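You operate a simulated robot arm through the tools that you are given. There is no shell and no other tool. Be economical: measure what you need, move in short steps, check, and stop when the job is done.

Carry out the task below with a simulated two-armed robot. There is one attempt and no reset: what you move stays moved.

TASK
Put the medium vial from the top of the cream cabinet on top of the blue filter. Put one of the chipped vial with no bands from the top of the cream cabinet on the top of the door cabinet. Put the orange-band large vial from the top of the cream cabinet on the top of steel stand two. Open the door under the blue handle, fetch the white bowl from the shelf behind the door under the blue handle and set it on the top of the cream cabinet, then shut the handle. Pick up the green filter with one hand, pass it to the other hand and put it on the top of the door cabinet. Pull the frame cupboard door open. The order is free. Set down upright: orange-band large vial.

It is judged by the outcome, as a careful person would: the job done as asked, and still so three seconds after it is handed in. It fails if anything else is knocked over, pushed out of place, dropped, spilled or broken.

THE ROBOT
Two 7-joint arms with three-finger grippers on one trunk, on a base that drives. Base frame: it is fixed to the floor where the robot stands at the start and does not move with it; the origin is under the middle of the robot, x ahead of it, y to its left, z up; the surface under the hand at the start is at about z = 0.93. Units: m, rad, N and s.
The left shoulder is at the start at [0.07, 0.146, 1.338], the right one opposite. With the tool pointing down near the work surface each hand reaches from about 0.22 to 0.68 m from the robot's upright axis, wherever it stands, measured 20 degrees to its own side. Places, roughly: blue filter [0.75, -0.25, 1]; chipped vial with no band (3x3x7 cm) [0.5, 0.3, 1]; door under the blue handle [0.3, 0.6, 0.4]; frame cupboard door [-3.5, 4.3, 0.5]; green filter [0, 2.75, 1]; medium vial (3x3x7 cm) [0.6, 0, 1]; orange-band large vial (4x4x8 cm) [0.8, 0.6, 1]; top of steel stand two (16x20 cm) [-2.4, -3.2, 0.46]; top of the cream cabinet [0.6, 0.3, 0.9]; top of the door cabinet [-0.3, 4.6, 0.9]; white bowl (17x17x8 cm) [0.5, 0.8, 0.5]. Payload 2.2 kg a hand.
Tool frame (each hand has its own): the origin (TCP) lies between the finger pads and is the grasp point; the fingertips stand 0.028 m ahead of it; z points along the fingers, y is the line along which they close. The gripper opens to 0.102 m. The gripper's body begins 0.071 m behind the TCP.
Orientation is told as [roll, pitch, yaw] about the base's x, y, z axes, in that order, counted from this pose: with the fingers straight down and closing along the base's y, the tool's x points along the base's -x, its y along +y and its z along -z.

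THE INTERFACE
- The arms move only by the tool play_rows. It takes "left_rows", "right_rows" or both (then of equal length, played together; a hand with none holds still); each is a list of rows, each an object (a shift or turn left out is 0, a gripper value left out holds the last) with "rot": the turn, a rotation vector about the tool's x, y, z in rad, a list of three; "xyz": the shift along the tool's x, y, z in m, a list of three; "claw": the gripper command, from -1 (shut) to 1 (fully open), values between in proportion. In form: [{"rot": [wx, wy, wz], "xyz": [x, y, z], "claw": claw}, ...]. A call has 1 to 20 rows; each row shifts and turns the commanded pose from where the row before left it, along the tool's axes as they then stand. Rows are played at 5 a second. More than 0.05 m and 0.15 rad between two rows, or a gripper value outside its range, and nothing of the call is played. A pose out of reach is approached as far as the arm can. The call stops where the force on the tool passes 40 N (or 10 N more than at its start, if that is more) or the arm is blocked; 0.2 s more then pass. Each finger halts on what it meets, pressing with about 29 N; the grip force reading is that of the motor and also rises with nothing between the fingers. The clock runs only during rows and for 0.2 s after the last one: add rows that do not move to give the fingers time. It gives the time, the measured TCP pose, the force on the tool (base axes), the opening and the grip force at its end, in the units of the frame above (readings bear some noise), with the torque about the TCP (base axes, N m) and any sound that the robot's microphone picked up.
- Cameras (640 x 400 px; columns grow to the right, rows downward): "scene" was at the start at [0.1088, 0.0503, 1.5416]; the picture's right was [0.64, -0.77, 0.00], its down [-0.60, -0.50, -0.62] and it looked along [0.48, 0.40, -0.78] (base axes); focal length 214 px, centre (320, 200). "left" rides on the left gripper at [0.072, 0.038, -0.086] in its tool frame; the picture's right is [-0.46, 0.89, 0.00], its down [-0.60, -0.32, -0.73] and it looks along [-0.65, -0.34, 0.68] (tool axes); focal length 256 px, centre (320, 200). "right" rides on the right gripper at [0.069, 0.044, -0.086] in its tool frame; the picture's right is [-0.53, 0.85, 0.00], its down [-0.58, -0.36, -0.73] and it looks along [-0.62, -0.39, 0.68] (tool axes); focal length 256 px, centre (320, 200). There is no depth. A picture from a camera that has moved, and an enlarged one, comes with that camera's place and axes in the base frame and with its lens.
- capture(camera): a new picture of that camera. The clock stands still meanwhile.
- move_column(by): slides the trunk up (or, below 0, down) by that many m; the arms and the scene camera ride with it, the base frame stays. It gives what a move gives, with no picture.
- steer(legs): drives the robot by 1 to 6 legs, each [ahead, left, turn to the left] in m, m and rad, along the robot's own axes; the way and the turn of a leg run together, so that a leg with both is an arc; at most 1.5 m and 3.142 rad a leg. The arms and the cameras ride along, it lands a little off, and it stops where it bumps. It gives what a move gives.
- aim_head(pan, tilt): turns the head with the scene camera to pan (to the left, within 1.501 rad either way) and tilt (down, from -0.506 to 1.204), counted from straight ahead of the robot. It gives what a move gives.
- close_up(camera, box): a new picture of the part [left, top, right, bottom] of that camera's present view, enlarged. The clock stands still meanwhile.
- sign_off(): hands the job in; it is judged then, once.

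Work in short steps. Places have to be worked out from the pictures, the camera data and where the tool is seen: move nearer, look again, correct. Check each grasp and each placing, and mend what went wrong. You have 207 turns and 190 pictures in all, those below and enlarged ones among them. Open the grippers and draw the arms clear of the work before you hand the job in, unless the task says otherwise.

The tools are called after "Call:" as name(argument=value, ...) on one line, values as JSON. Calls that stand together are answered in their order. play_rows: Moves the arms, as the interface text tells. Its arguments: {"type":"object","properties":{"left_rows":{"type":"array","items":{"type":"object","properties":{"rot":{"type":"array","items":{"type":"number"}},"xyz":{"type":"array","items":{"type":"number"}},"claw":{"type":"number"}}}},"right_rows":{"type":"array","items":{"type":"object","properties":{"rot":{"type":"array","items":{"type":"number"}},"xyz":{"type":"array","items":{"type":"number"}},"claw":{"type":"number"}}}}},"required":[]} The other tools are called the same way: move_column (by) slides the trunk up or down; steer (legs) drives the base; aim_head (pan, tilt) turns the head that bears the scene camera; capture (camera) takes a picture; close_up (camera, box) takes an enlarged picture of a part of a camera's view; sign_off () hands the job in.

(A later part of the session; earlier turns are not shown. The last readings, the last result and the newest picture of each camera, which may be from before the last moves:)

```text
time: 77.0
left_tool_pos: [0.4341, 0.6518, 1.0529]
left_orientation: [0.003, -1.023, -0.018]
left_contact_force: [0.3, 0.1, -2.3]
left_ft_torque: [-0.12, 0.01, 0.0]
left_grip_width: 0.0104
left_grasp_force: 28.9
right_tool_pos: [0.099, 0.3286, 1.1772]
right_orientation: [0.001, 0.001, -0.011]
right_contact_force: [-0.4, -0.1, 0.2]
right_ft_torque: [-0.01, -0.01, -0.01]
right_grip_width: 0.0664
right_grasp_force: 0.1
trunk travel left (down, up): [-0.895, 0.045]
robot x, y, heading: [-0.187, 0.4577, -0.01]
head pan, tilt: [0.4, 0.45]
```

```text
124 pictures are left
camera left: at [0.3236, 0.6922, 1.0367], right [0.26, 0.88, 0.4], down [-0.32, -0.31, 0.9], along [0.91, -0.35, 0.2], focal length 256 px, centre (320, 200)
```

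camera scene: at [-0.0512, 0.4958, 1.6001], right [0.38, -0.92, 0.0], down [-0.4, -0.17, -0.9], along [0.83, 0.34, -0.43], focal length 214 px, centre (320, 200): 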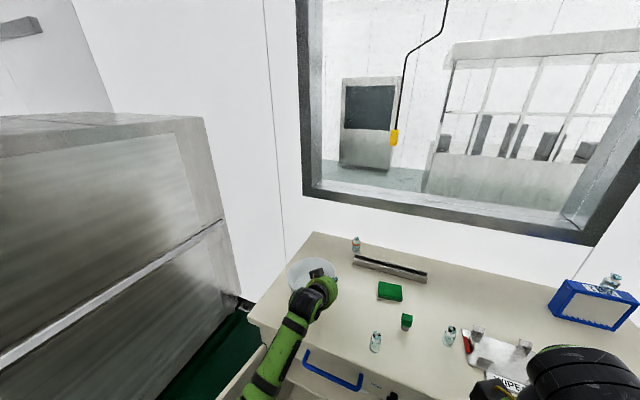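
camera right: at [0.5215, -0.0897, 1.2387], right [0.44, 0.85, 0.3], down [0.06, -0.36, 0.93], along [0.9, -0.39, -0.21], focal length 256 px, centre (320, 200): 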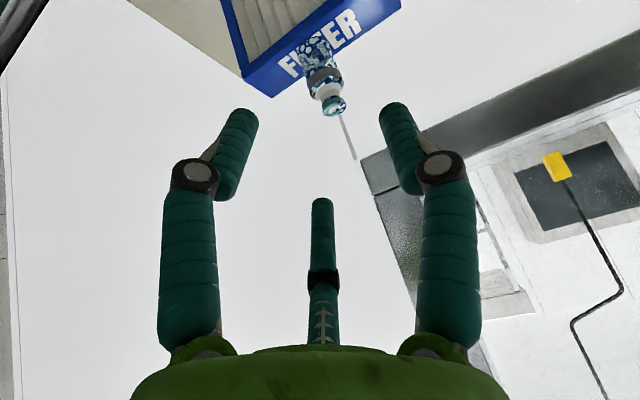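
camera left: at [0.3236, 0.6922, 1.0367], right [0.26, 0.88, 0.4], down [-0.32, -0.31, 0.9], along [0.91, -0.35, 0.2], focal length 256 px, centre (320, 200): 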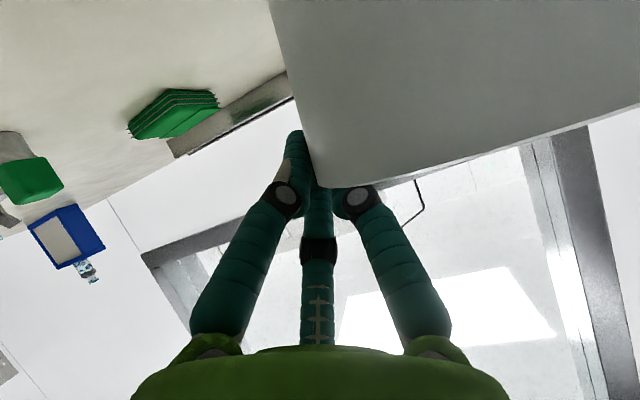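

Bowl hovers over the free left area. I move 3 cm forward and lower 3.5 cm.

Call:
play_rows(left_rows=[{"xyz": [0.0048, 0, 0.0146]}, {"xyz": [0.0048, 0, 0.0146]}, {"xyz": [0.0048, 0, 0.0146]}, {}])

Call:
play_rows(left_rows=[{"xyz": [0.0043, 0, 0.0026]}, {}])

Call:
capture(camera="left")

Call:
close_up(camera="scene", box=[240, 210, 400, 330])

```text
time: 78.0
left_tool_pos: [0.4667, 0.6505, 1.0188]
left_orientation: [0.002, -1.022, -0.019]
left_contact_force: [-0.3, -0.8, -1.9]
left_ft_torque: [-0.13, 0.02, 0.01]
left_grip_width: 0.0102
left_grasp_force: 29.1
right_tool_pos: [0.1006, 0.3294, 1.1768]
right_orientation: [-0.001, 0.003, -0.01]
right_contact_force: [0.1, 0.1, -0.4]
right_ft_torque: [0.0, -0.02, -0.02]
right_grip_width: 0.0663
right_grasp_force: 0.0
trunk travel left (down, up): [-0.895, 0.045]
robot x, y, heading: [-0.1821, 0.46, -0.007]
head pan, tilt: [0.4, 0.45]
```

```text
time: 78.6
left_tool_pos: [0.4657, 0.6504, 1.0115]
left_orientation: [0.004, -1.02, -0.019]
left_contact_force: [0.0, -0.3, -1.3]
left_ft_torque: [-0.16, 0.01, -0.02]
left_grip_width: 0.0104
left_grasp_force: 28.9
right_tool_pos: [0.1, 0.3282, 1.1769]
right_orientation: [0.002, 0.001, -0.012]
right_contact_force: [-1.0, 0.3, 1.0]
right_ft_torque: [-0.01, -0.03, 0.0]
right_grip_width: 0.0663
right_grasp_force: 0.0
trunk travel left (down, up): [-0.895, 0.045]
robot x, y, heading: [-0.1835, 0.4582, -0.01]
head pan, tilt: [0.4, 0.45]
```

```text
123 pictures are left
camera left: at [0.3552, 0.691, 0.9958], right [0.26, 0.88, 0.4], down [-0.31, -0.31, 0.9], along [0.91, -0.35, 0.2], focal length 256 px, centre (320, 200)
```

left: 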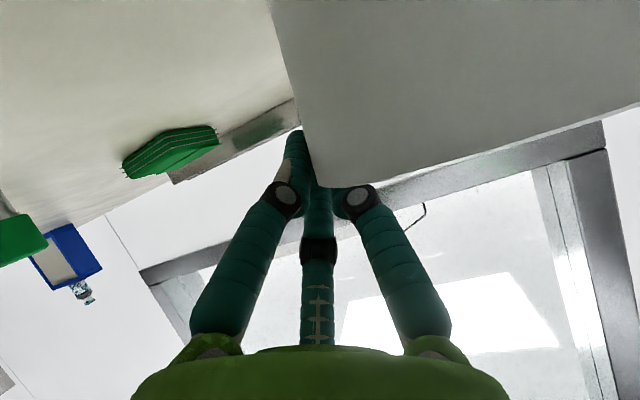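

```text
3.33 times, centred on (320, 270) of scene
camera zoom: at [-0.0494, 0.4958, 1.5999], right [0.38, -0.92, 0.0], down [-0.4, -0.17, -0.9], along [0.83, 0.34, -0.44], focal length 715 px, centre (320, -33)
```

zoom: 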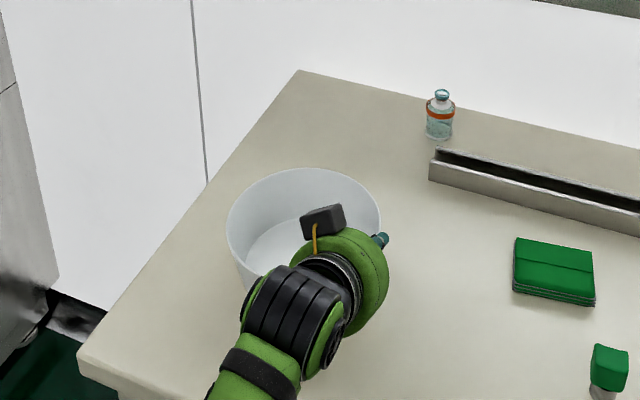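

Still not touching; I lower in small steps.

Call:
play_rows(left_rows=[{"xyz": [0.0043, 0, 0.0026]}, {}, {"xyz": [0.0043, 0, 0.0026]}, {}])

Call:
capture(camera="left")

```text
time: 79.6
left_tool_pos: [0.4642, 0.6496, 1.0045]
left_orientation: [0.005, -1.025, -0.022]
left_contact_force: [0.0, -1.1, 1.5]
left_ft_torque: [0.31, 0.1, 0.0]
left_grip_width: 0.0101
left_grasp_force: 29.5
right_tool_pos: [0.0989, 0.3272, 1.177]
right_orientation: [0.001, 0.001, -0.01]
right_contact_force: [-0.3, 0.1, 0.3]
right_ft_torque: [0.01, 0.01, 0.02]
right_grip_width: 0.0663
right_grasp_force: 0.1
trunk travel left (down, up): [-0.895, 0.045]
robot x, y, heading: [-0.1869, 0.4571, -0.009]
head pan, tilt: [0.4, 0.45]
```

```text
121 pictures are left
camera left: at [0.3545, 0.6906, 0.9865], right [0.26, 0.88, 0.4], down [-0.32, -0.31, 0.9], along [0.91, -0.36, 0.2], focal length 256 px, centre (320, 200)
```

left: 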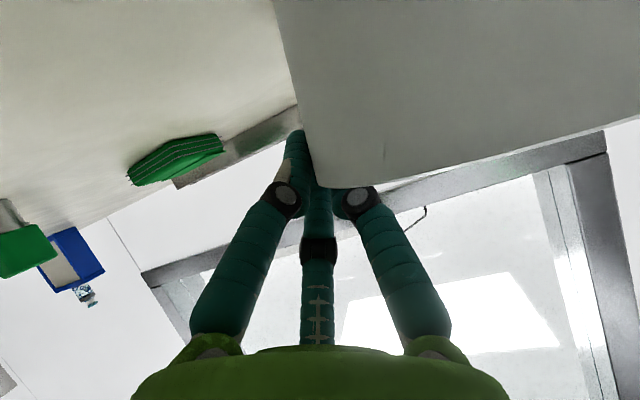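

Contact is made (torque and force reversed). I open and withdraw up along the tool axis.

Call:
play_rows(left_rows=[{"xyz": [0.002, 0, 0.001]}, {"claw": -0.6}, {"claw": 0.0}, {}, {}, {"xyz": [-0.02, 0, -0.03]}, {"xyz": [-0.02, 0, -0.04]}, {"xyz": [-0.02, 0, -0.04]}, {"xyz": [-0.02, 0, -0.04]}, {}])

Call:
capture(camera="scene")

Call:
capture(camera="left")

```text
time: 81.8
left_tool_pos: [0.3787, 0.6517, 1.1478]
left_orientation: [0.004, -1.02, -0.02]
left_contact_force: [0.9, -0.5, -0.6]
left_ft_torque: [0.02, 0.0, -0.01]
left_grip_width: 0.051
left_grasp_force: 0.0
right_tool_pos: [0.1006, 0.3293, 1.1768]
right_orientation: [-0.001, 0.002, -0.011]
right_contact_force: [-0.9, -0.4, 0.1]
right_ft_torque: [0.0, 0.04, -0.01]
right_grip_width: 0.0662
right_grasp_force: 0.1
trunk travel left (down, up): [-0.895, 0.045]
robot x, y, heading: [-0.1842, 0.4569, -0.009]
head pan, tilt: [0.4, 0.45]
```

```text
120 pictures are left
camera scene: at [-0.0494, 0.4957, 1.5999], right [0.38, -0.92, 0.0], down [-0.4, -0.17, -0.9], along [0.83, 0.34, -0.44], focal length 214 px, centre (320, 200)
```

scene: 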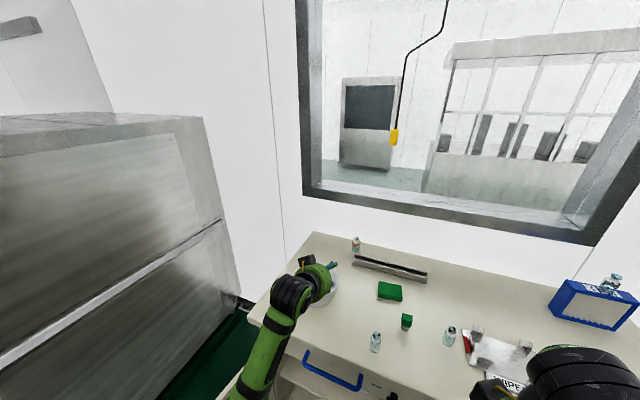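

```text
119 pictures are left
camera left: at [0.2674, 0.6925, 1.1305], right [0.26, 0.88, 0.4], down [-0.31, -0.31, 0.9], along [0.91, -0.35, 0.2], focal length 256 px, centre (320, 200)
```

left: 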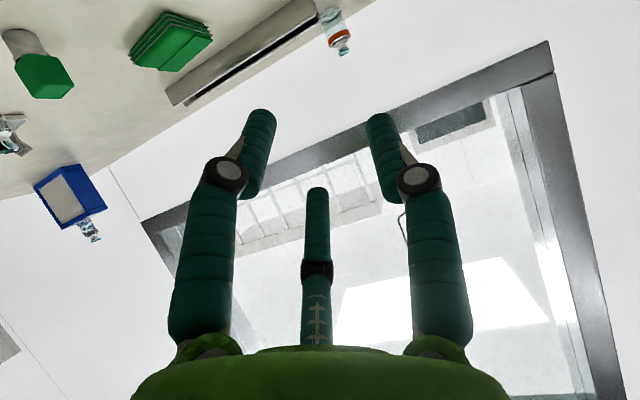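

The bowl is released. Now shut the door: I back off 0.6 m, lower the trunk, level the left hand into a closed pusher, and look.

Call:
steer(legs=[[-0.6, 0, 0]])

Call:
aim_head(pan=0.5, tilt=0.5)

Call:
capture(camera="scene")

Call:
play_rows(left_rows=[{"rot": [0, -0.137, 0], "xyz": [0, 0, 0.02], "claw": -1}, {"rot": [0, -0.137, 0], "xyz": [0, 0, 0.02]}, {"rot": [0, -0.137, 0], "xyz": [0, 0, 0.02]}, {"rot": [0, -0.137, 0], "xyz": [0, 0, 0.02]}, {}])

Call:
move_column(by=-0.4)

Call:
move_column(by=-0.1)

Call:
capture(camera="scene")

```text
time: 85.2
left_tool_pos: [-0.2191, 0.6592, 1.1467]
left_orientation: [0.004, -1.02, -0.014]
left_contact_force: [-0.4, -0.7, 0.3]
left_ft_torque: [-0.05, -0.01, 0.06]
left_grip_width: 0.0511
left_grasp_force: 0.1
right_tool_pos: [-0.4967, 0.3341, 1.1769]
right_orientation: [-0.001, 0.001, -0.003]
right_contact_force: [-0.3, -0.3, 0.2]
right_ft_torque: [-0.04, 0.03, -0.01]
right_grip_width: 0.0664
right_grasp_force: 0.1
trunk travel left (down, up): [-0.895, 0.045]
robot x, y, heading: [-0.7811, 0.4607, -0.001]
head pan, tilt: [0.4, 0.45]
```

```text
time: 85.9
left_tool_pos: [-0.2213, 0.6576, 1.1474]
left_orientation: [0.002, -1.023, -0.013]
left_contact_force: [0.3, 0.1, 0.4]
left_ft_torque: [0.01, 0.01, 0.0]
left_grip_width: 0.0508
left_grasp_force: 0.0
right_tool_pos: [-0.4979, 0.3346, 1.1764]
right_orientation: [0.002, 0.0, -0.004]
right_contact_force: [-0.8, 0.2, 0.2]
right_ft_torque: [0.0, 0.0, -0.01]
right_grip_width: 0.0665
right_grasp_force: 0.1
trunk travel left (down, up): [-0.895, 0.045]
robot x, y, heading: [-0.7865, 0.4598, -0.003]
head pan, tilt: [0.499, 0.499]
```

```text
118 pictures are left
camera scene: at [-0.6534, 0.5079, 1.5955], right [0.48, -0.88, 0.0], down [-0.42, -0.23, -0.88], along [0.77, 0.42, -0.48], focal length 214 px, centre (320, 200)
```

scene: 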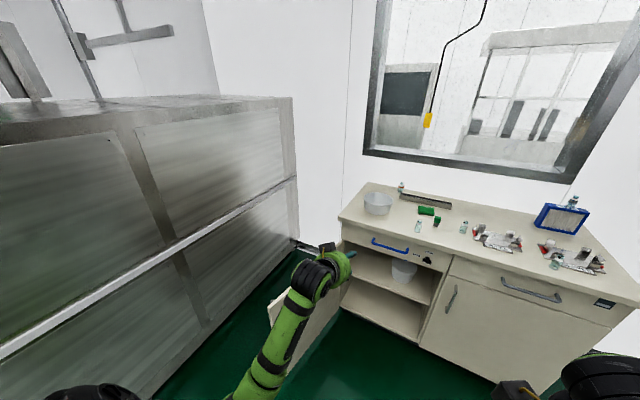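

```text
time: 87.1
left_tool_pos: [-0.146, 0.6596, 1.1196]
left_orientation: [1.953, -1.569, -1.963]
left_contact_force: [-0.2, -0.1, 0.3]
left_ft_torque: [0.06, -0.01, 0.0]
left_grip_width: 0.0022
left_grasp_force: 29.6
right_tool_pos: [-0.4973, 0.3338, 1.1775]
right_orientation: [-0.001, 0.001, -0.004]
right_contact_force: [0.2, 0.4, -0.3]
right_ft_torque: [0.01, -0.02, -0.02]
right_grip_width: 0.0662
right_grasp_force: 0.1
trunk travel left (down, up): [-0.895, 0.045]
robot x, y, heading: [-0.7862, 0.4613, -0.005]
head pan, tilt: [0.499, 0.499]
```

```text
time: 90.9
left_tool_pos: [-0.1461, 0.6598, 0.7201]
left_orientation: [1.432, -1.569, -1.442]
left_contact_force: [0.0, -0.4, -0.4]
left_ft_torque: [0.0, 0.03, -0.03]
left_grip_width: 0.0018
left_grasp_force: 28.9
right_tool_pos: [-0.4981, 0.3344, 0.777]
right_orientation: [0.0, 0.002, -0.004]
right_contact_force: [-0.8, -0.6, 0.0]
right_ft_torque: [0.0, -0.02, -0.03]
right_grip_width: 0.0663
right_grasp_force: 0.0
trunk travel left (down, up): [-0.495, 0.445]
robot x, y, heading: [-0.7832, 0.4649, -0.002]
head pan, tilt: [0.499, 0.499]
```

```text
time: 92.2
left_tool_pos: [-0.146, 0.6594, 0.6202]
left_orientation: [1.551, -1.569, -1.563]
left_contact_force: [0.8, 0.1, 0.4]
left_ft_torque: [0.0, 0.01, 0.01]
left_grip_width: 0.0021
left_grasp_force: 29.6
right_tool_pos: [-0.4981, 0.3342, 0.6771]
right_orientation: [-0.001, 0.002, -0.003]
right_contact_force: [-0.6, 0.4, 0.5]
right_ft_torque: [0.01, 0.01, 0.04]
right_grip_width: 0.0661
right_grasp_force: 0.1
trunk travel left (down, up): [-0.395, 0.545]
robot x, y, heading: [-0.7858, 0.4639, -0.001]
head pan, tilt: [0.499, 0.499]
```

```text
117 pictures are left
camera scene: at [-0.6537, 0.5079, 1.0955], right [0.48, -0.88, 0.0], down [-0.42, -0.23, -0.88], along [0.77, 0.42, -0.48], focal length 214 px, centre (320, 200)
```

scene: 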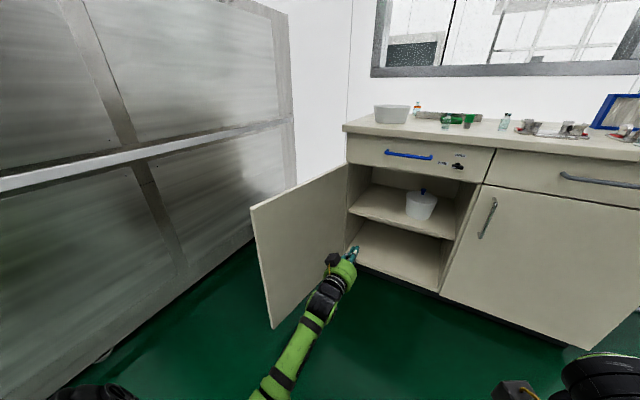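

The bowl stands upright on the cabinet. Door edge is at about [-0.24, 0.99]. I lower 0.22 m more so my hand passes below the handle, and drive around to the door's outer side.

Call:
move_column(by=-0.22)

Call:
steer(legs=[[-0.2, 0, 0], [0, 0.57, 0], [0.25, 0, 0]])

Call:
aim_head(pan=0.2, tilt=0.4)

Call:
capture(camera="scene")

```text
time: 94.5
left_tool_pos: [-0.1466, 0.66, 0.3998]
left_orientation: [1.465, -1.57, -1.477]
left_contact_force: [0.1, 0.2, 0.1]
left_ft_torque: [0.03, 0.03, -0.01]
left_grip_width: 0.0023
left_grasp_force: 28.7
right_tool_pos: [-0.4969, 0.3328, 0.4578]
right_orientation: [-0.001, 0.002, -0.004]
right_contact_force: [0.7, 0.6, 0.8]
right_ft_torque: [0.02, 0.0, -0.02]
right_grip_width: 0.0661
right_grasp_force: 0.0
trunk travel left (down, up): [-0.175, 0.765]
robot x, y, heading: [-0.7842, 0.4612, -0.005]
head pan, tilt: [0.499, 0.499]
```

```text
time: 100.4
left_tool_pos: [-0.092, 1.2182, 0.3993]
left_orientation: [1.384, -1.569, -1.396]
left_contact_force: [0.4, -0.3, 1.0]
left_ft_torque: [0.02, 0.02, 0.01]
left_grip_width: 0.0018
left_grasp_force: 29.0
right_tool_pos: [-0.4443, 0.8942, 0.4574]
right_orientation: [0.001, 0.003, -0.008]
right_contact_force: [-0.5, 0.5, 0.5]
right_ft_torque: [0.0, 0.01, -0.01]
right_grip_width: 0.0664
right_grasp_force: 0.1
trunk travel left (down, up): [-0.175, 0.765]
robot x, y, heading: [-0.7285, 1.0259, -0.003]
head pan, tilt: [0.499, 0.499]
```

```text
time: 101.2
left_tool_pos: [-0.0925, 1.2177, 0.3993]
left_orientation: [1.375, -1.569, -1.389]
left_contact_force: [0.7, -0.5, -0.1]
left_ft_torque: [-0.02, -0.01, -0.01]
left_grip_width: 0.002
left_grasp_force: 29.1
right_tool_pos: [-0.4456, 0.894, 0.4569]
right_orientation: [-0.001, 0.001, -0.006]
right_contact_force: [1.2, 0.0, -0.4]
right_ft_torque: [-0.01, 0.01, 0.02]
right_grip_width: 0.0666
right_grasp_force: 0.1
trunk travel left (down, up): [-0.175, 0.765]
robot x, y, heading: [-0.7288, 1.0209, -0.01]
head pan, tilt: [0.201, 0.4]
```

```text
116 pictures are left
camera scene: at [-0.5892, 1.0431, 0.8846], right [0.19, -0.98, 0.0], down [-0.38, -0.08, -0.92], along [0.9, 0.18, -0.39], focal length 214 px, centre (320, 200)
```

scene: 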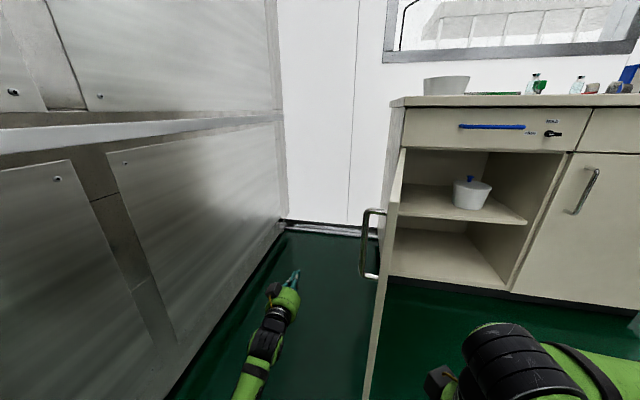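

The hand is left of the door below its handle. I sweep right 0.34, then diagonally forward-right.

Call:
steer(legs=[[0, -0.34, 0], [0.12, -0.28, 0]])

Call:
capture(camera="scene")

```text
time: 105.1
left_tool_pos: [0.0227, 0.6045, 0.3986]
left_orientation: [1.332, -1.569, -1.341]
left_contact_force: [0.2, 0.4, -0.1]
left_ft_torque: [-0.01, 0.0, -0.01]
left_grip_width: 0.0021
left_grasp_force: 28.8
right_tool_pos: [-0.3275, 0.279, 0.4565]
right_orientation: [-0.001, 0.002, -0.002]
right_contact_force: [-0.2, -1.3, 0.2]
right_ft_torque: [-0.02, 0.0, -0.01]
right_grip_width: 0.0663
right_grasp_force: 0.1
trunk travel left (down, up): [-0.175, 0.765]
robot x, y, heading: [-0.6164, 0.4102, 0.0]
head pan, tilt: [0.201, 0.4]
```

```text
115 pictures are left
camera scene: at [-0.4734, 0.4286, 0.8846], right [0.2, -0.98, 0.0], down [-0.38, -0.08, -0.92], along [0.9, 0.18, -0.39], focal length 214 px, centre (320, 200)
```

scene: 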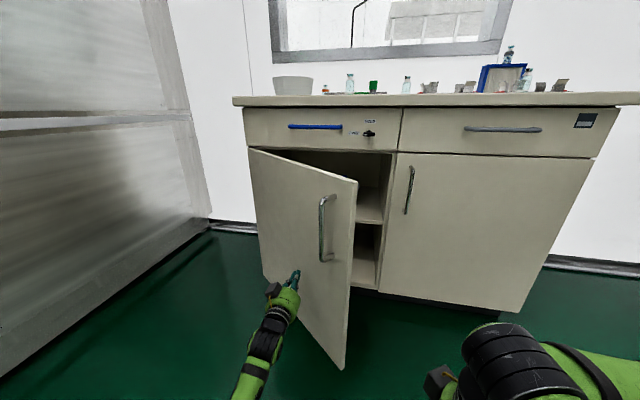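

Door is half shut. Continue forward 0.24 and right 0.14.

Call:
steer(legs=[[0.24, -0.14, 0]])

Call:
capture(camera="scene")

```text
time: 107.0
left_tool_pos: [0.2607, 0.4606, 0.3993]
left_orientation: [1.335, -1.57, -1.347]
left_contact_force: [-0.1, -0.2, -0.1]
left_ft_torque: [-0.03, 0.0, 0.0]
left_grip_width: 0.0019
left_grasp_force: 28.9
right_tool_pos: [-0.0923, 0.1353, 0.4569]
right_orientation: [0.0, 0.003, -0.004]
right_contact_force: [0.8, -0.2, -1.0]
right_ft_torque: [0.0, 0.01, 0.0]
right_grip_width: 0.0658
right_grasp_force: 0.0
trunk travel left (down, up): [-0.175, 0.765]
robot x, y, heading: [-0.3771, 0.265, -0.006]
head pan, tilt: [0.201, 0.4]
```

```text
114 pictures are left
camera scene: at [-0.2364, 0.2853, 0.8846], right [0.2, -0.98, 0.0], down [-0.38, -0.08, -0.92], along [0.9, 0.18, -0.39], focal length 214 px, centre (320, 200)
```

scene: 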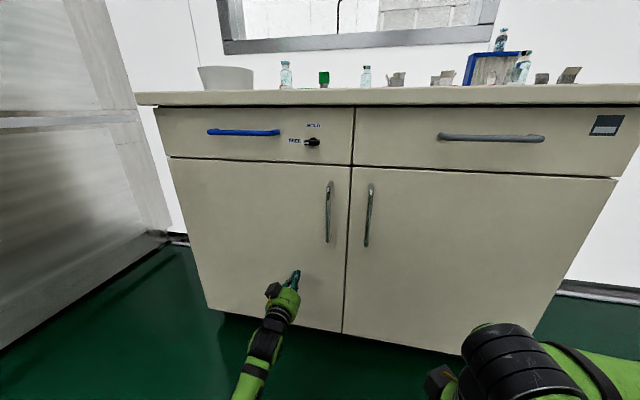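

Nearly shut. I press forward with the arm until it meets resistance.

Call:
play_rows(left_rows=[{"xyz": [0, 0, 0.015]}, {"xyz": [0, 0, 0.015]}, {"xyz": [0, 0, 0.01]}, {"xyz": [0, 0, 0.01]}, {"xyz": [0, 0, 0.005]}, {}])

Call:
capture(camera="scene")

```text
time: 108.0
left_tool_pos: [0.3054, 0.4619, 0.3998]
left_orientation: [2.645, -1.567, -2.657]
left_contact_force: [-10.0, -0.7, 3.4]
left_ft_torque: [-0.08, -0.09, 0.15]
left_grip_width: 0.0023
left_grasp_force: 29.0
right_tool_pos: [-0.092, 0.1366, 0.4574]
right_orientation: [0.0, 0.0, -0.003]
right_contact_force: [1.0, 0.0, -0.1]
right_ft_torque: [0.04, 0.01, 0.0]
right_grip_width: 0.0663
right_grasp_force: 0.0
trunk travel left (down, up): [-0.175, 0.765]
robot x, y, heading: [-0.3803, 0.2665, -0.008]
head pan, tilt: [0.201, 0.4]
stopped in row 4 (left hand): the force on the tool passed its limit at 56 N (the readings are from after the stop); the commanded pose is now the measured one
```

```text
113 pictures are left
camera scene: at [-0.2378, 0.2853, 0.8848], right [0.2, -0.98, 0.0], down [-0.38, -0.08, -0.92], along [0.9, 0.18, -0.39], focal length 214 px, centre (320, 200)
```

scene: 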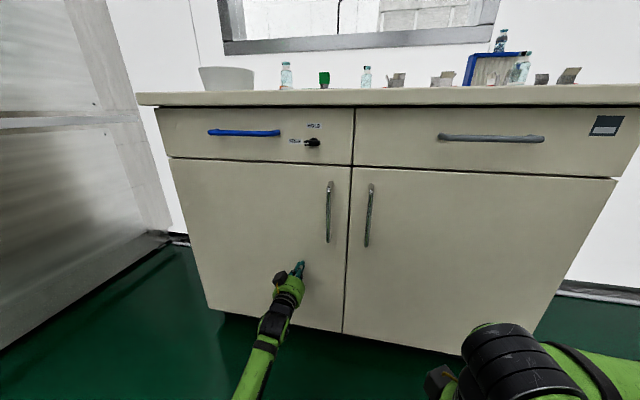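

The door is shut. Now I back off, raise the trunk and look at the vials closely.

Call:
steer(legs=[[-0.25, 0, 0]])

Call:
move_column(by=0.4)

Call:
move_column(by=0.3)

Call:
steer(legs=[[0.35, 0, 0]])

Call:
aim_head(pan=0.2, tilt=0.7)

Call:
capture(camera="scene")

```text
time: 109.8
left_tool_pos: [0.0573, 0.4618, 0.3979]
left_orientation: [1.081, -1.569, -1.091]
left_contact_force: [1.0, -0.1, -0.8]
left_ft_torque: [0.02, -0.02, -0.01]
left_grip_width: 0.0022
left_grasp_force: 28.9
right_tool_pos: [-0.3408, 0.1377, 0.4563]
right_orientation: [0.0, 0.001, -0.004]
right_contact_force: [0.3, 0.0, 0.4]
right_ft_torque: [-0.01, -0.01, 0.01]
right_grip_width: 0.0662
right_grasp_force: 0.0
trunk travel left (down, up): [-0.175, 0.765]
robot x, y, heading: [-0.6301, 0.2664, -0.003]
head pan, tilt: [0.201, 0.4]
```

```text
time: 113.7
left_tool_pos: [0.0572, 0.4615, 0.7987]
left_orientation: [1.04, -1.568, -1.05]
left_contact_force: [0.1, 0.0, -0.4]
left_ft_torque: [0.01, -0.01, 0.02]
left_grip_width: 0.0023
left_grasp_force: 28.9
right_tool_pos: [-0.3416, 0.1374, 0.8572]
right_orientation: [0.0, 0.001, -0.001]
right_contact_force: [-0.4, -1.3, -0.1]
right_ft_torque: [0.04, 0.01, -0.02]
right_grip_width: 0.0664
right_grasp_force: 0.0
trunk travel left (down, up): [-0.575, 0.365]
robot x, y, heading: [-0.6236, 0.2619, -0.002]
head pan, tilt: [0.201, 0.4]
```

```text
time: 116.7
left_tool_pos: [0.0572, 0.4616, 1.0983]
left_orientation: [1.037, -1.57, -1.048]
left_contact_force: [-0.2, -0.4, 0.5]
left_ft_torque: [0.0, 0.01, -0.01]
left_grip_width: 0.0019
left_grasp_force: 29.0
right_tool_pos: [-0.3416, 0.138, 1.157]
right_orientation: [0.0, 0.002, -0.004]
right_contact_force: [0.3, 0.1, 0.0]
right_ft_torque: [0.02, -0.01, 0.0]
right_grip_width: 0.0662
right_grasp_force: 0.0
trunk travel left (down, up): [-0.875, 0.065]
robot x, y, heading: [-0.6269, 0.2642, -0.005]
head pan, tilt: [0.201, 0.4]
```

```text
time: 118.9
left_tool_pos: [0.4033, 0.4625, 1.099]
left_orientation: [1.886, -1.569, -1.897]
left_contact_force: [-0.1, 0.7, 0.0]
left_ft_torque: [0.02, 0.02, 0.0]
left_grip_width: 0.0021
left_grasp_force: 29.1
right_tool_pos: [0.007, 0.1369, 1.1573]
right_orientation: [-0.001, 0.0, -0.003]
right_contact_force: [-0.6, -0.3, -0.7]
right_ft_torque: [-0.02, -0.03, -0.02]
right_grip_width: 0.0663
right_grasp_force: 0.1
trunk travel left (down, up): [-0.875, 0.065]
robot x, y, heading: [-0.2817, 0.266, -0.001]
head pan, tilt: [0.201, 0.4]
```

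```text
time: 119.7
left_tool_pos: [0.4068, 0.4625, 1.0978]
left_orientation: [0.954, -1.568, -0.964]
left_contact_force: [0.4, -0.3, 0.2]
left_ft_torque: [0.02, -0.02, 0.03]
left_grip_width: 0.0019
left_grasp_force: 28.9
right_tool_pos: [0.0088, 0.1367, 1.1563]
right_orientation: [-0.001, 0.003, -0.002]
right_contact_force: [-0.1, 0.1, 0.8]
right_ft_torque: [-0.01, 0.0, -0.01]
right_grip_width: 0.066
right_grasp_force: 0.0
trunk travel left (down, up): [-0.875, 0.065]
robot x, y, heading: [-0.2779, 0.2677, -0.008]
head pan, tilt: [0.201, 0.7]
```

```text
112 pictures are left
camera scene: at [-0.144, 0.2843, 1.5577], right [0.2, -0.98, 0.0], down [-0.63, -0.13, -0.77], along [0.75, 0.15, -0.64], focal length 214 px, centre (320, 200)
```

scene: 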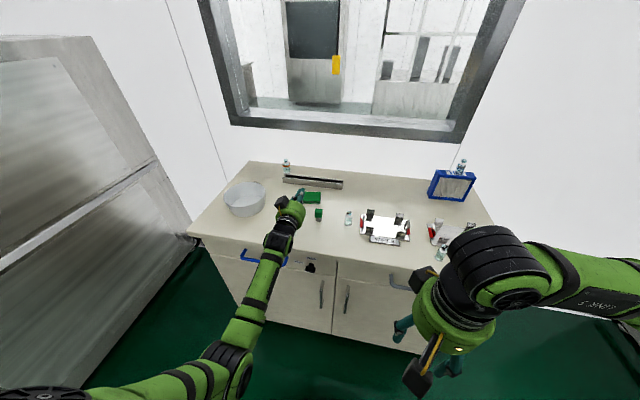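

I zoom on the vials in view.

Call:
close_up(camera="scene", box=[325, 200, 365, 230])

Call:
close_up(camera="scene", box=[270, 145, 390, 240])

```text
13.33 times, centred on (345, 215) of scene
camera zoom: at [-0.144, 0.2843, 1.5577], right [0.2, -0.98, 0.0], down [-0.63, -0.13, -0.77], along [0.75, 0.15, -0.64], focal length 2860 px, centre (-13, 0)
```

zoom: 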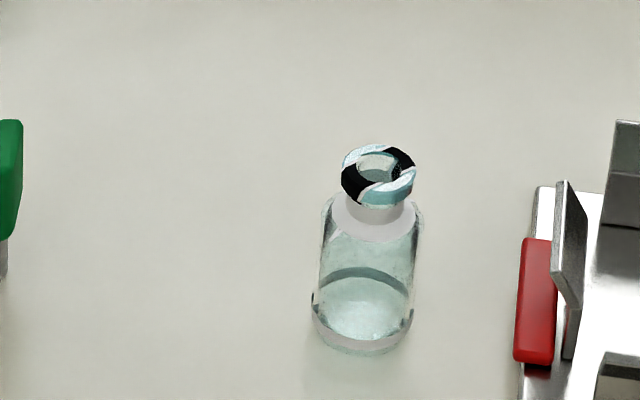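

```text
4.21 times, centred on (330, 192) of scene
camera zoom: at [-0.144, 0.2843, 1.5577], right [0.2, -0.98, 0.0], down [-0.63, -0.13, -0.77], along [0.75, 0.15, -0.64], focal length 903 px, centre (278, 232)
```

zoom: 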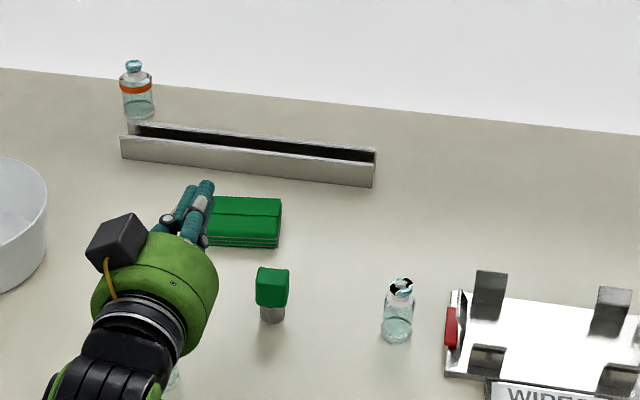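

V2 is chipped and unbanded; it and the orange vial ([≈0.81, 0.665]) contain liquid, so I keep them upright. First raise the left hand well above the bowl and tilt it to 0.6 rad, then drive to x≈0, y≈0.5.

Call:
play_rows(left_rows=[{"xyz": [-0.045, 0, 0], "claw": 0.4}, {"xyz": [-0.045, 0, 0]}, {"xyz": [-0.045, 0, 0]}, {"rot": [0, 0.14, 0]}, {"rot": [0, 0.14, 0]}, {"rot": [0, 0.14, 0]}, {"rot": [0, 0.14, 0]}, {"rot": [0, 0.14, 0]}, {"rot": [0, 0.14, 0]}, {"rot": [0, 0.13, 0]}, {}])

Call:
steer(legs=[[0, 0.235, 0], [0.29, 0, 0]])

Call:
capture(camera="left")

Call:
capture(camera="scene")

```text
time: 122.1
left_tool_pos: [0.4057, 0.462, 1.2329]
left_orientation: [0.003, -0.598, -0.01]
left_contact_force: [0.4, 0.1, -0.5]
left_ft_torque: [-0.01, 0.01, -0.01]
left_grip_width: 0.0716
left_grasp_force: 0.0
right_tool_pos: [0.0085, 0.1378, 1.1576]
right_orientation: [-0.002, 0.0, -0.001]
right_contact_force: [0.1, 0.7, -0.5]
right_ft_torque: [0.02, 0.0, -0.01]
right_grip_width: 0.0662
right_grasp_force: 0.1
trunk travel left (down, up): [-0.875, 0.065]
robot x, y, heading: [-0.2797, 0.2672, -0.006]
head pan, tilt: [0.201, 0.7]
```

```text
time: 125.5
left_tool_pos: [0.6891, 0.6972, 1.2348]
left_orientation: [0.002, -0.603, -0.008]
left_contact_force: [0.0, 0.5, -0.2]
left_ft_torque: [0.01, 0.02, 0.01]
left_grip_width: 0.0715
left_grasp_force: 0.2
right_tool_pos: [0.2929, 0.3721, 1.1575]
right_orientation: [0.0, 0.0, 0.002]
right_contact_force: [0.2, 0.0, -0.1]
right_ft_torque: [-0.01, -0.03, -0.02]
right_grip_width: 0.0663
right_grasp_force: 0.1
trunk travel left (down, up): [-0.875, 0.065]
robot x, y, heading: [0.0044, 0.5006, 0.0]
head pan, tilt: [0.201, 0.7]
```

```text
109 pictures are left
camera left: at [0.58, 0.7362, 1.2643], right [0.39, 0.88, 0.27], down [0.08, -0.32, 0.94], along [0.92, -0.34, -0.2], focal length 256 px, centre (320, 200)
```

left: 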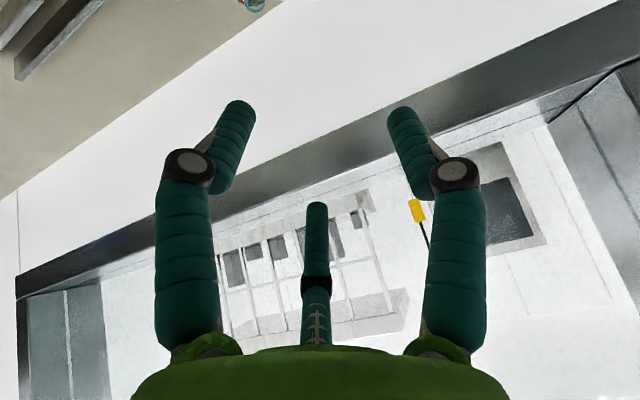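

```text
108 pictures are left
camera scene: at [0.1383, 0.5181, 1.5581], right [0.2, -0.98, 0.0], down [-0.63, -0.13, -0.77], along [0.75, 0.15, -0.64], focal length 214 px, centre (320, 200)
```

scene: 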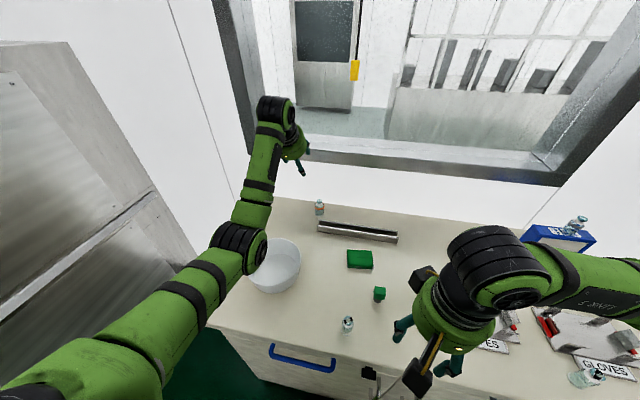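

I move to a pre-grasp 10 cm short of the orange vial along the tool axis.

Call:
play_rows(left_rows=[{"xyz": [0.013, -0.0088, 0.036]}, {"xyz": [0.013, -0.0088, 0.036]}, {"xyz": [0.013, -0.0088, 0.036]}, {"xyz": [0.013, -0.0088, 0.036]}, {"xyz": [0.013, -0.0088, 0.036]}, {}, {}])

Call:
capture(camera="left")

Call:
close_up(camera="scene", box=[240, 140, 400, 260])

```text
time: 127.0
left_tool_pos: [0.7406, 0.6532, 1.0471]
left_orientation: [0.002, -0.6, -0.008]
left_contact_force: [-0.4, -0.3, 0.9]
left_ft_torque: [-0.01, -0.02, 0.04]
left_grip_width: 0.0714
left_grasp_force: 0.1
right_tool_pos: [0.2932, 0.372, 1.1573]
right_orientation: [0.002, 0.0, 0.001]
right_contact_force: [-0.7, 0.0, 0.3]
right_ft_torque: [-0.02, -0.02, -0.01]
right_grip_width: 0.0664
right_grasp_force: 0.1
trunk travel left (down, up): [-0.875, 0.065]
robot x, y, heading: [0.006, 0.4991, 0.002]
head pan, tilt: [0.201, 0.7]
```

```text
107 pictures are left
camera left: at [0.6321, 0.6924, 1.0768], right [0.39, 0.88, 0.26], down [0.08, -0.32, 0.94], along [0.92, -0.34, -0.2], focal length 256 px, centre (320, 200)
```

left: 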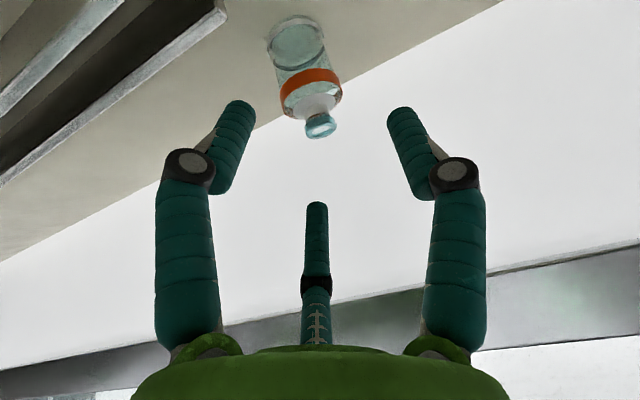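

```text
3.33 times, centred on (320, 200) of scene
camera zoom: at [0.141, 0.5182, 1.5578], right [0.2, -0.98, 0.0], down [-0.63, -0.13, -0.77], along [0.75, 0.15, -0.64], focal length 715 px, centre (320, 200)
```

zoom: 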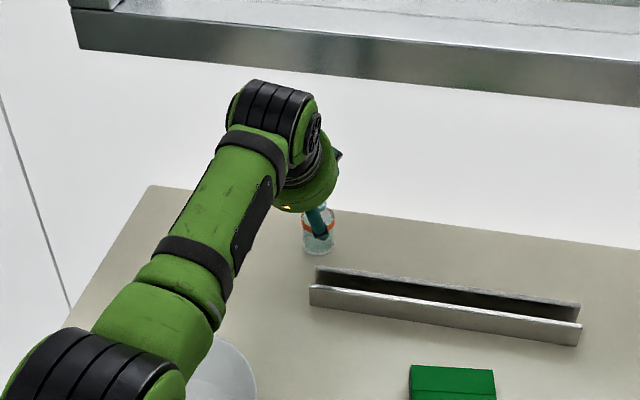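

The orange vial's center is at [0.787, 0.650]. I advance to it and grip.

Call:
play_rows(left_rows=[{"xyz": [0.0021, -0.003, 0.0305]}, {"xyz": [0.0021, 0, 0.0305]}, {"xyz": [0.0021, 0, 0.0305]}, {}, {"claw": -1}, {}, {}, {}])

Call:
capture(camera="left")

```text
time: 128.8
left_tool_pos: [0.751, 0.6518, 0.995]
left_orientation: [0.003, -0.622, -0.009]
left_contact_force: [2.4, 0.3, 24.1]
left_ft_torque: [-0.17, -0.81, -0.01]
left_grip_width: 0.0403
left_grasp_force: 29.3
left hand out of reach, approached as far as the arm can: row 2, 3
right_tool_pos: [0.29, 0.3712, 1.1576]
right_orientation: [0.0, -0.005, 0.001]
right_contact_force: [0.8, 0.5, -0.4]
right_ft_torque: [-0.02, 0.0, 0.02]
right_grip_width: 0.0663
right_grasp_force: 0.1
trunk travel left (down, up): [-0.875, 0.065]
robot x, y, heading: [0.0109, 0.4975, 0.002]
head pan, tilt: [0.201, 0.7]
```

```text
105 pictures are left
camera left: at [0.6414, 0.6909, 1.0223], right [0.38, 0.88, 0.27], down [0.06, -0.32, 0.95], along [0.92, -0.35, -0.18], focal length 256 px, centre (320, 200)
```

left: 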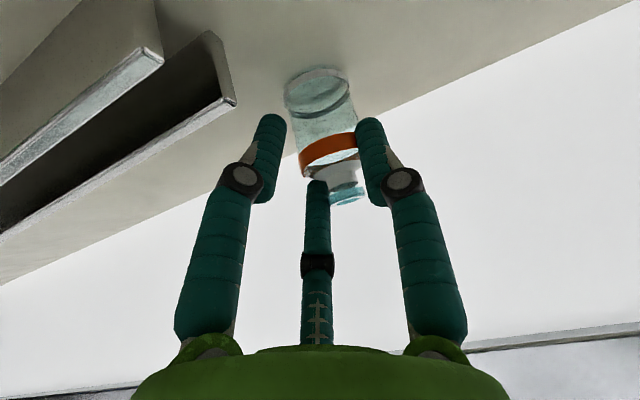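

The arm reached its limit and holds the vial only by the fingertips under load. I release, retreat and rise, then lower the trunk 0.12 m for a better shoulder height.

Call:
play_rows(left_rows=[{"claw": 0.4}, {}, {"xyz": [0, 0, -0.03]}, {"xyz": [0, 0, -0.04]}, {"xyz": [0, 0, -0.04]}, {"xyz": [-0.022, 0, -0.033]}, {"xyz": [-0.022, 0, -0.033]}, {"xyz": [-0.022, 0, -0.033]}, {}])

Call:
move_column(by=-0.12)

Call:
steer(legs=[[0.03, 0, 0]])

Call:
capture(camera="left")

```text
time: 130.8
left_tool_pos: [0.6861, 0.6504, 1.1925]
left_orientation: [0.001, -0.598, -0.008]
left_contact_force: [-0.4, 1.1, -0.7]
left_ft_torque: [-0.03, 0.01, 0.04]
left_grip_width: 0.0715
left_grasp_force: 0.1
right_tool_pos: [0.294, 0.3726, 1.1571]
right_orientation: [-0.002, 0.001, 0.001]
right_contact_force: [-0.6, -0.2, 0.4]
right_ft_torque: [-0.01, 0.01, 0.01]
right_grip_width: 0.0662
right_grasp_force: 0.0
trunk travel left (down, up): [-0.875, 0.065]
robot x, y, heading: [0.0061, 0.4953, 0.004]
head pan, tilt: [0.201, 0.7]
```

```text
time: 132.3
left_tool_pos: [0.685, 0.6504, 1.0738]
left_orientation: [0.002, -0.6, -0.006]
left_contact_force: [0.4, -1.4, 0.0]
left_ft_torque: [0.02, -0.02, -0.01]
left_grip_width: 0.0711
left_grasp_force: 0.1
right_tool_pos: [0.295, 0.3712, 1.0362]
right_orientation: [-0.001, 0.0, 0.002]
right_contact_force: [0.2, 0.1, -0.6]
right_ft_torque: [0.0, 0.0, -0.01]
right_grip_width: 0.0665
right_grasp_force: 0.0
trunk travel left (down, up): [-0.755, 0.185]
robot x, y, heading: [0.008, 0.497, 0.005]
head pan, tilt: [0.201, 0.7]
```

```text
time: 133.3
left_tool_pos: [0.7129, 0.6505, 1.0719]
left_orientation: [0.002, -0.599, -0.006]
left_contact_force: [0.2, 0.3, -0.4]
left_ft_torque: [0.01, 0.06, -0.02]
left_grip_width: 0.0711
left_grasp_force: 0.1
right_tool_pos: [0.3218, 0.3723, 1.0361]
right_orientation: [0.0, 0.003, 0.002]
right_contact_force: [0.8, -0.2, -0.4]
right_ft_torque: [0.04, 0.06, 0.02]
right_grip_width: 0.0663
right_grasp_force: 0.0
trunk travel left (down, up): [-0.755, 0.185]
robot x, y, heading: [0.0318, 0.4967, 0.003]
head pan, tilt: [0.201, 0.7]
stopped in leg 1: the robot was blocked; the commanded pose is now the measured one
```

```text
104 pictures are left
camera left: at [0.6043, 0.6899, 1.102], right [0.39, 0.88, 0.26], down [0.09, -0.32, 0.94], along [0.92, -0.34, -0.2], focal length 256 px, centre (320, 200)
```

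left: 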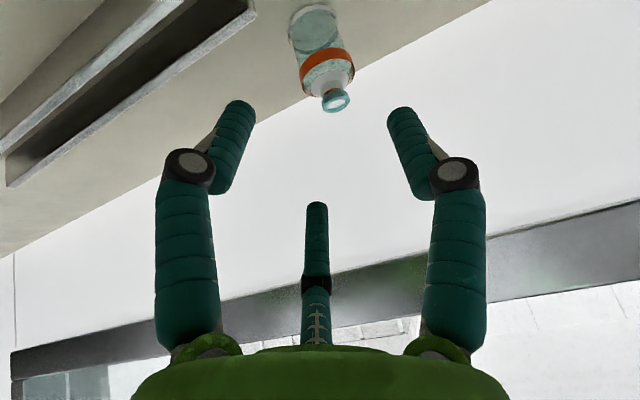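

Blocked by the cabinet at x=0.032, enough now. Vial center about [0.785, 0.658]; I advance 0.128 along the tool axis and check before closing.

Call:
play_rows(left_rows=[{"xyz": [0, 0.003, 0.032]}, {"xyz": [0, 0.003, 0.032]}, {"xyz": [-0.001, 0, 0.032]}, {"xyz": [-0.001, 0, 0.032]}, {}, {}])

Call:
capture(camera="left")

```text
time: 134.7
left_tool_pos: [0.783, 0.6541, 0.9739]
left_orientation: [0.002, -0.604, -0.007]
left_contact_force: [-2.4, -2.6, 7.2]
left_ft_torque: [-0.2, 0.29, -0.11]
left_grip_width: 0.074
left_grasp_force: 1.5
right_tool_pos: [0.3167, 0.3716, 1.0378]
right_orientation: [0.0, 0.0, 0.002]
right_contact_force: [0.0, 0.1, 0.3]
right_ft_torque: [-0.02, -0.02, -0.01]
right_grip_width: 0.0661
right_grasp_force: 0.0
trunk travel left (down, up): [-0.755, 0.185]
robot x, y, heading: [0.027, 0.5009, -0.003]
head pan, tilt: [0.201, 0.7]
```

```text
103 pictures are left
camera left: at [0.6738, 0.6941, 1.0023], right [0.39, 0.88, 0.27], down [0.08, -0.32, 0.94], along [0.92, -0.35, -0.19], focal length 256 px, centre (320, 200)
```

left: 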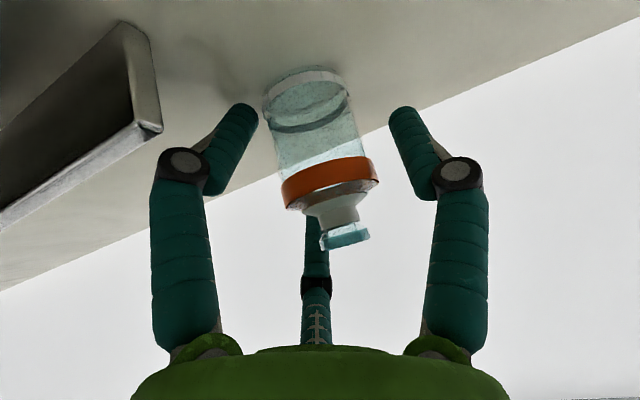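

There's light contact of the palm prong with the vial's shoulder; I back 1.2 cm and close.

Call:
play_rows(left_rows=[{"xyz": [0, 0, -0.012]}, {}, {"claw": -1}, {}, {}, {}])

Call:
capture(camera="left")

```text
time: 136.1
left_tool_pos: [0.7758, 0.6572, 0.9804]
left_orientation: [0.0, -0.604, -0.008]
left_contact_force: [-0.2, 1.9, 2.0]
left_ft_torque: [0.03, -0.01, 0.02]
left_grip_width: 0.0443
left_grasp_force: 29.2
right_tool_pos: [0.317, 0.372, 1.0372]
right_orientation: [0.0, 0.0, 0.001]
right_contact_force: [-0.1, -0.1, -0.1]
right_ft_torque: [0.01, 0.0, -0.01]
right_grip_width: 0.0661
right_grasp_force: 0.0
trunk travel left (down, up): [-0.755, 0.185]
robot x, y, heading: [0.0292, 0.4987, 0.002]
head pan, tilt: [0.201, 0.7]
```

```text
102 pictures are left
camera left: at [0.6679, 0.6956, 1.0103], right [0.39, 0.88, 0.27], down [0.08, -0.32, 0.94], along [0.92, -0.34, -0.2], focal length 256 px, centre (320, 200)
```

left: 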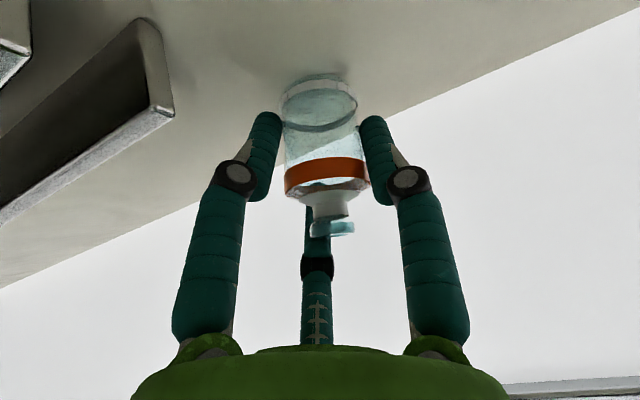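

The vial leans ~10° after closing. I reopen so it settles, then view it.

Call:
play_rows(left_rows=[{"claw": 0.3}, {}, {}, {}])

Call:
capture(camera="left")

```text
time: 137.1
left_tool_pos: [0.7776, 0.6578, 0.9803]
left_orientation: [0.002, -0.603, -0.007]
left_contact_force: [0.0, 0.7, -0.4]
left_ft_torque: [0.0, -0.01, -0.02]
left_grip_width: 0.0665
left_grasp_force: 0.1
right_tool_pos: [0.3183, 0.3719, 1.037]
right_orientation: [0.0, 0.0, 0.002]
right_contact_force: [0.5, -0.1, 0.7]
right_ft_torque: [-0.02, 0.0, -0.01]
right_grip_width: 0.0662
right_grasp_force: 0.1
trunk travel left (down, up): [-0.755, 0.185]
robot x, y, heading: [0.0318, 0.4945, 0.003]
head pan, tilt: [0.201, 0.7]
```

```text
101 pictures are left
camera left: at [0.6682, 0.6955, 1.0098], right [0.39, 0.88, 0.26], down [0.08, -0.32, 0.94], along [0.92, -0.34, -0.2], focal length 256 px, centre (320, 200)
```

left: 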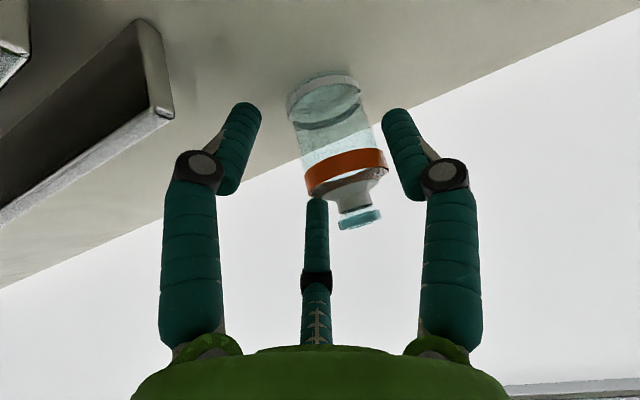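

Upright again, but it sits ~1.3 cm to +y of the finger center. I shift +1.3 cm in y and close.

Call:
play_rows(left_rows=[{"xyz": [0, 0.0065, 0]}, {"xyz": [0, 0.0065, 0]}, {}])

Call:
capture(camera="left")

Call:
play_rows(left_rows=[{"claw": 0}, {"claw": -0.3}, {"claw": -1}, {}, {}])

Call:
capture(camera="left")

```text
time: 137.9
left_tool_pos: [0.7768, 0.668, 0.9798]
left_orientation: [0.003, -0.602, -0.008]
left_contact_force: [-0.2, -0.6, 0.4]
left_ft_torque: [-0.03, 0.05, 0.0]
left_grip_width: 0.0664
left_grasp_force: 0.1
right_tool_pos: [0.3184, 0.3715, 1.036]
right_orientation: [-0.001, 0.001, 0.002]
right_contact_force: [-0.4, 1.0, -0.5]
right_ft_torque: [0.04, 0.0, 0.03]
right_grip_width: 0.0662
right_grasp_force: 0.0
trunk travel left (down, up): [-0.755, 0.185]
robot x, y, heading: [0.0375, 0.4954, -0.002]
head pan, tilt: [0.201, 0.7]
```

```text
100 pictures are left
camera left: at [0.6683, 0.7082, 1.01], right [0.39, 0.88, 0.26], down [0.08, -0.32, 0.94], along [0.92, -0.34, -0.2], focal length 256 px, centre (320, 200)
```

left: 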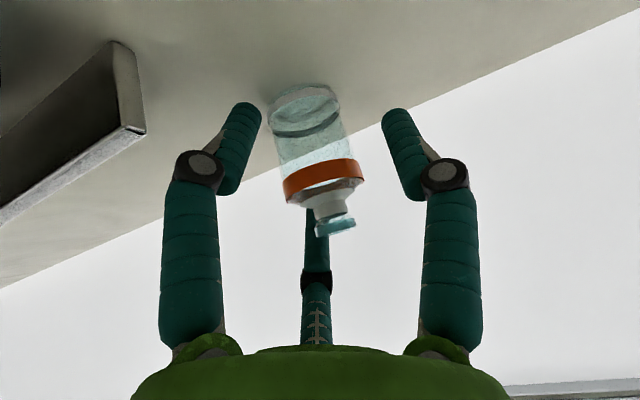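

```text
time: 139.1
left_tool_pos: [0.7771, 0.6691, 0.9816]
left_orientation: [0.001, -0.603, -0.008]
left_contact_force: [1.8, -0.8, 3.2]
left_ft_torque: [-0.04, -0.02, 0.01]
left_grip_width: 0.0446
left_grasp_force: 29.5
right_tool_pos: [0.318, 0.3718, 1.0385]
right_orientation: [-0.001, 0.001, 0.002]
right_contact_force: [1.2, 0.0, 0.6]
right_ft_torque: [0.0, 0.0, 0.02]
right_grip_width: 0.0664
right_grasp_force: 0.0
trunk travel left (down, up): [-0.755, 0.185]
robot x, y, heading: [0.0322, 0.5002, 0.006]
head pan, tilt: [0.201, 0.7]
```

```text
99 pictures are left
camera left: at [0.6682, 0.7083, 1.0107], right [0.39, 0.88, 0.27], down [0.08, -0.32, 0.94], along [0.92, -0.34, -0.19], focal length 256 px, centre (320, 200)
```

left: 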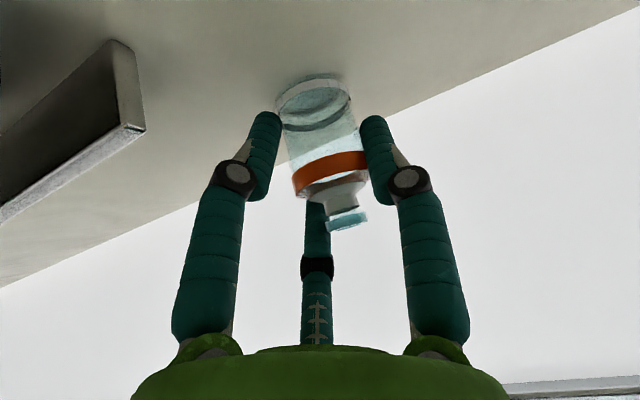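

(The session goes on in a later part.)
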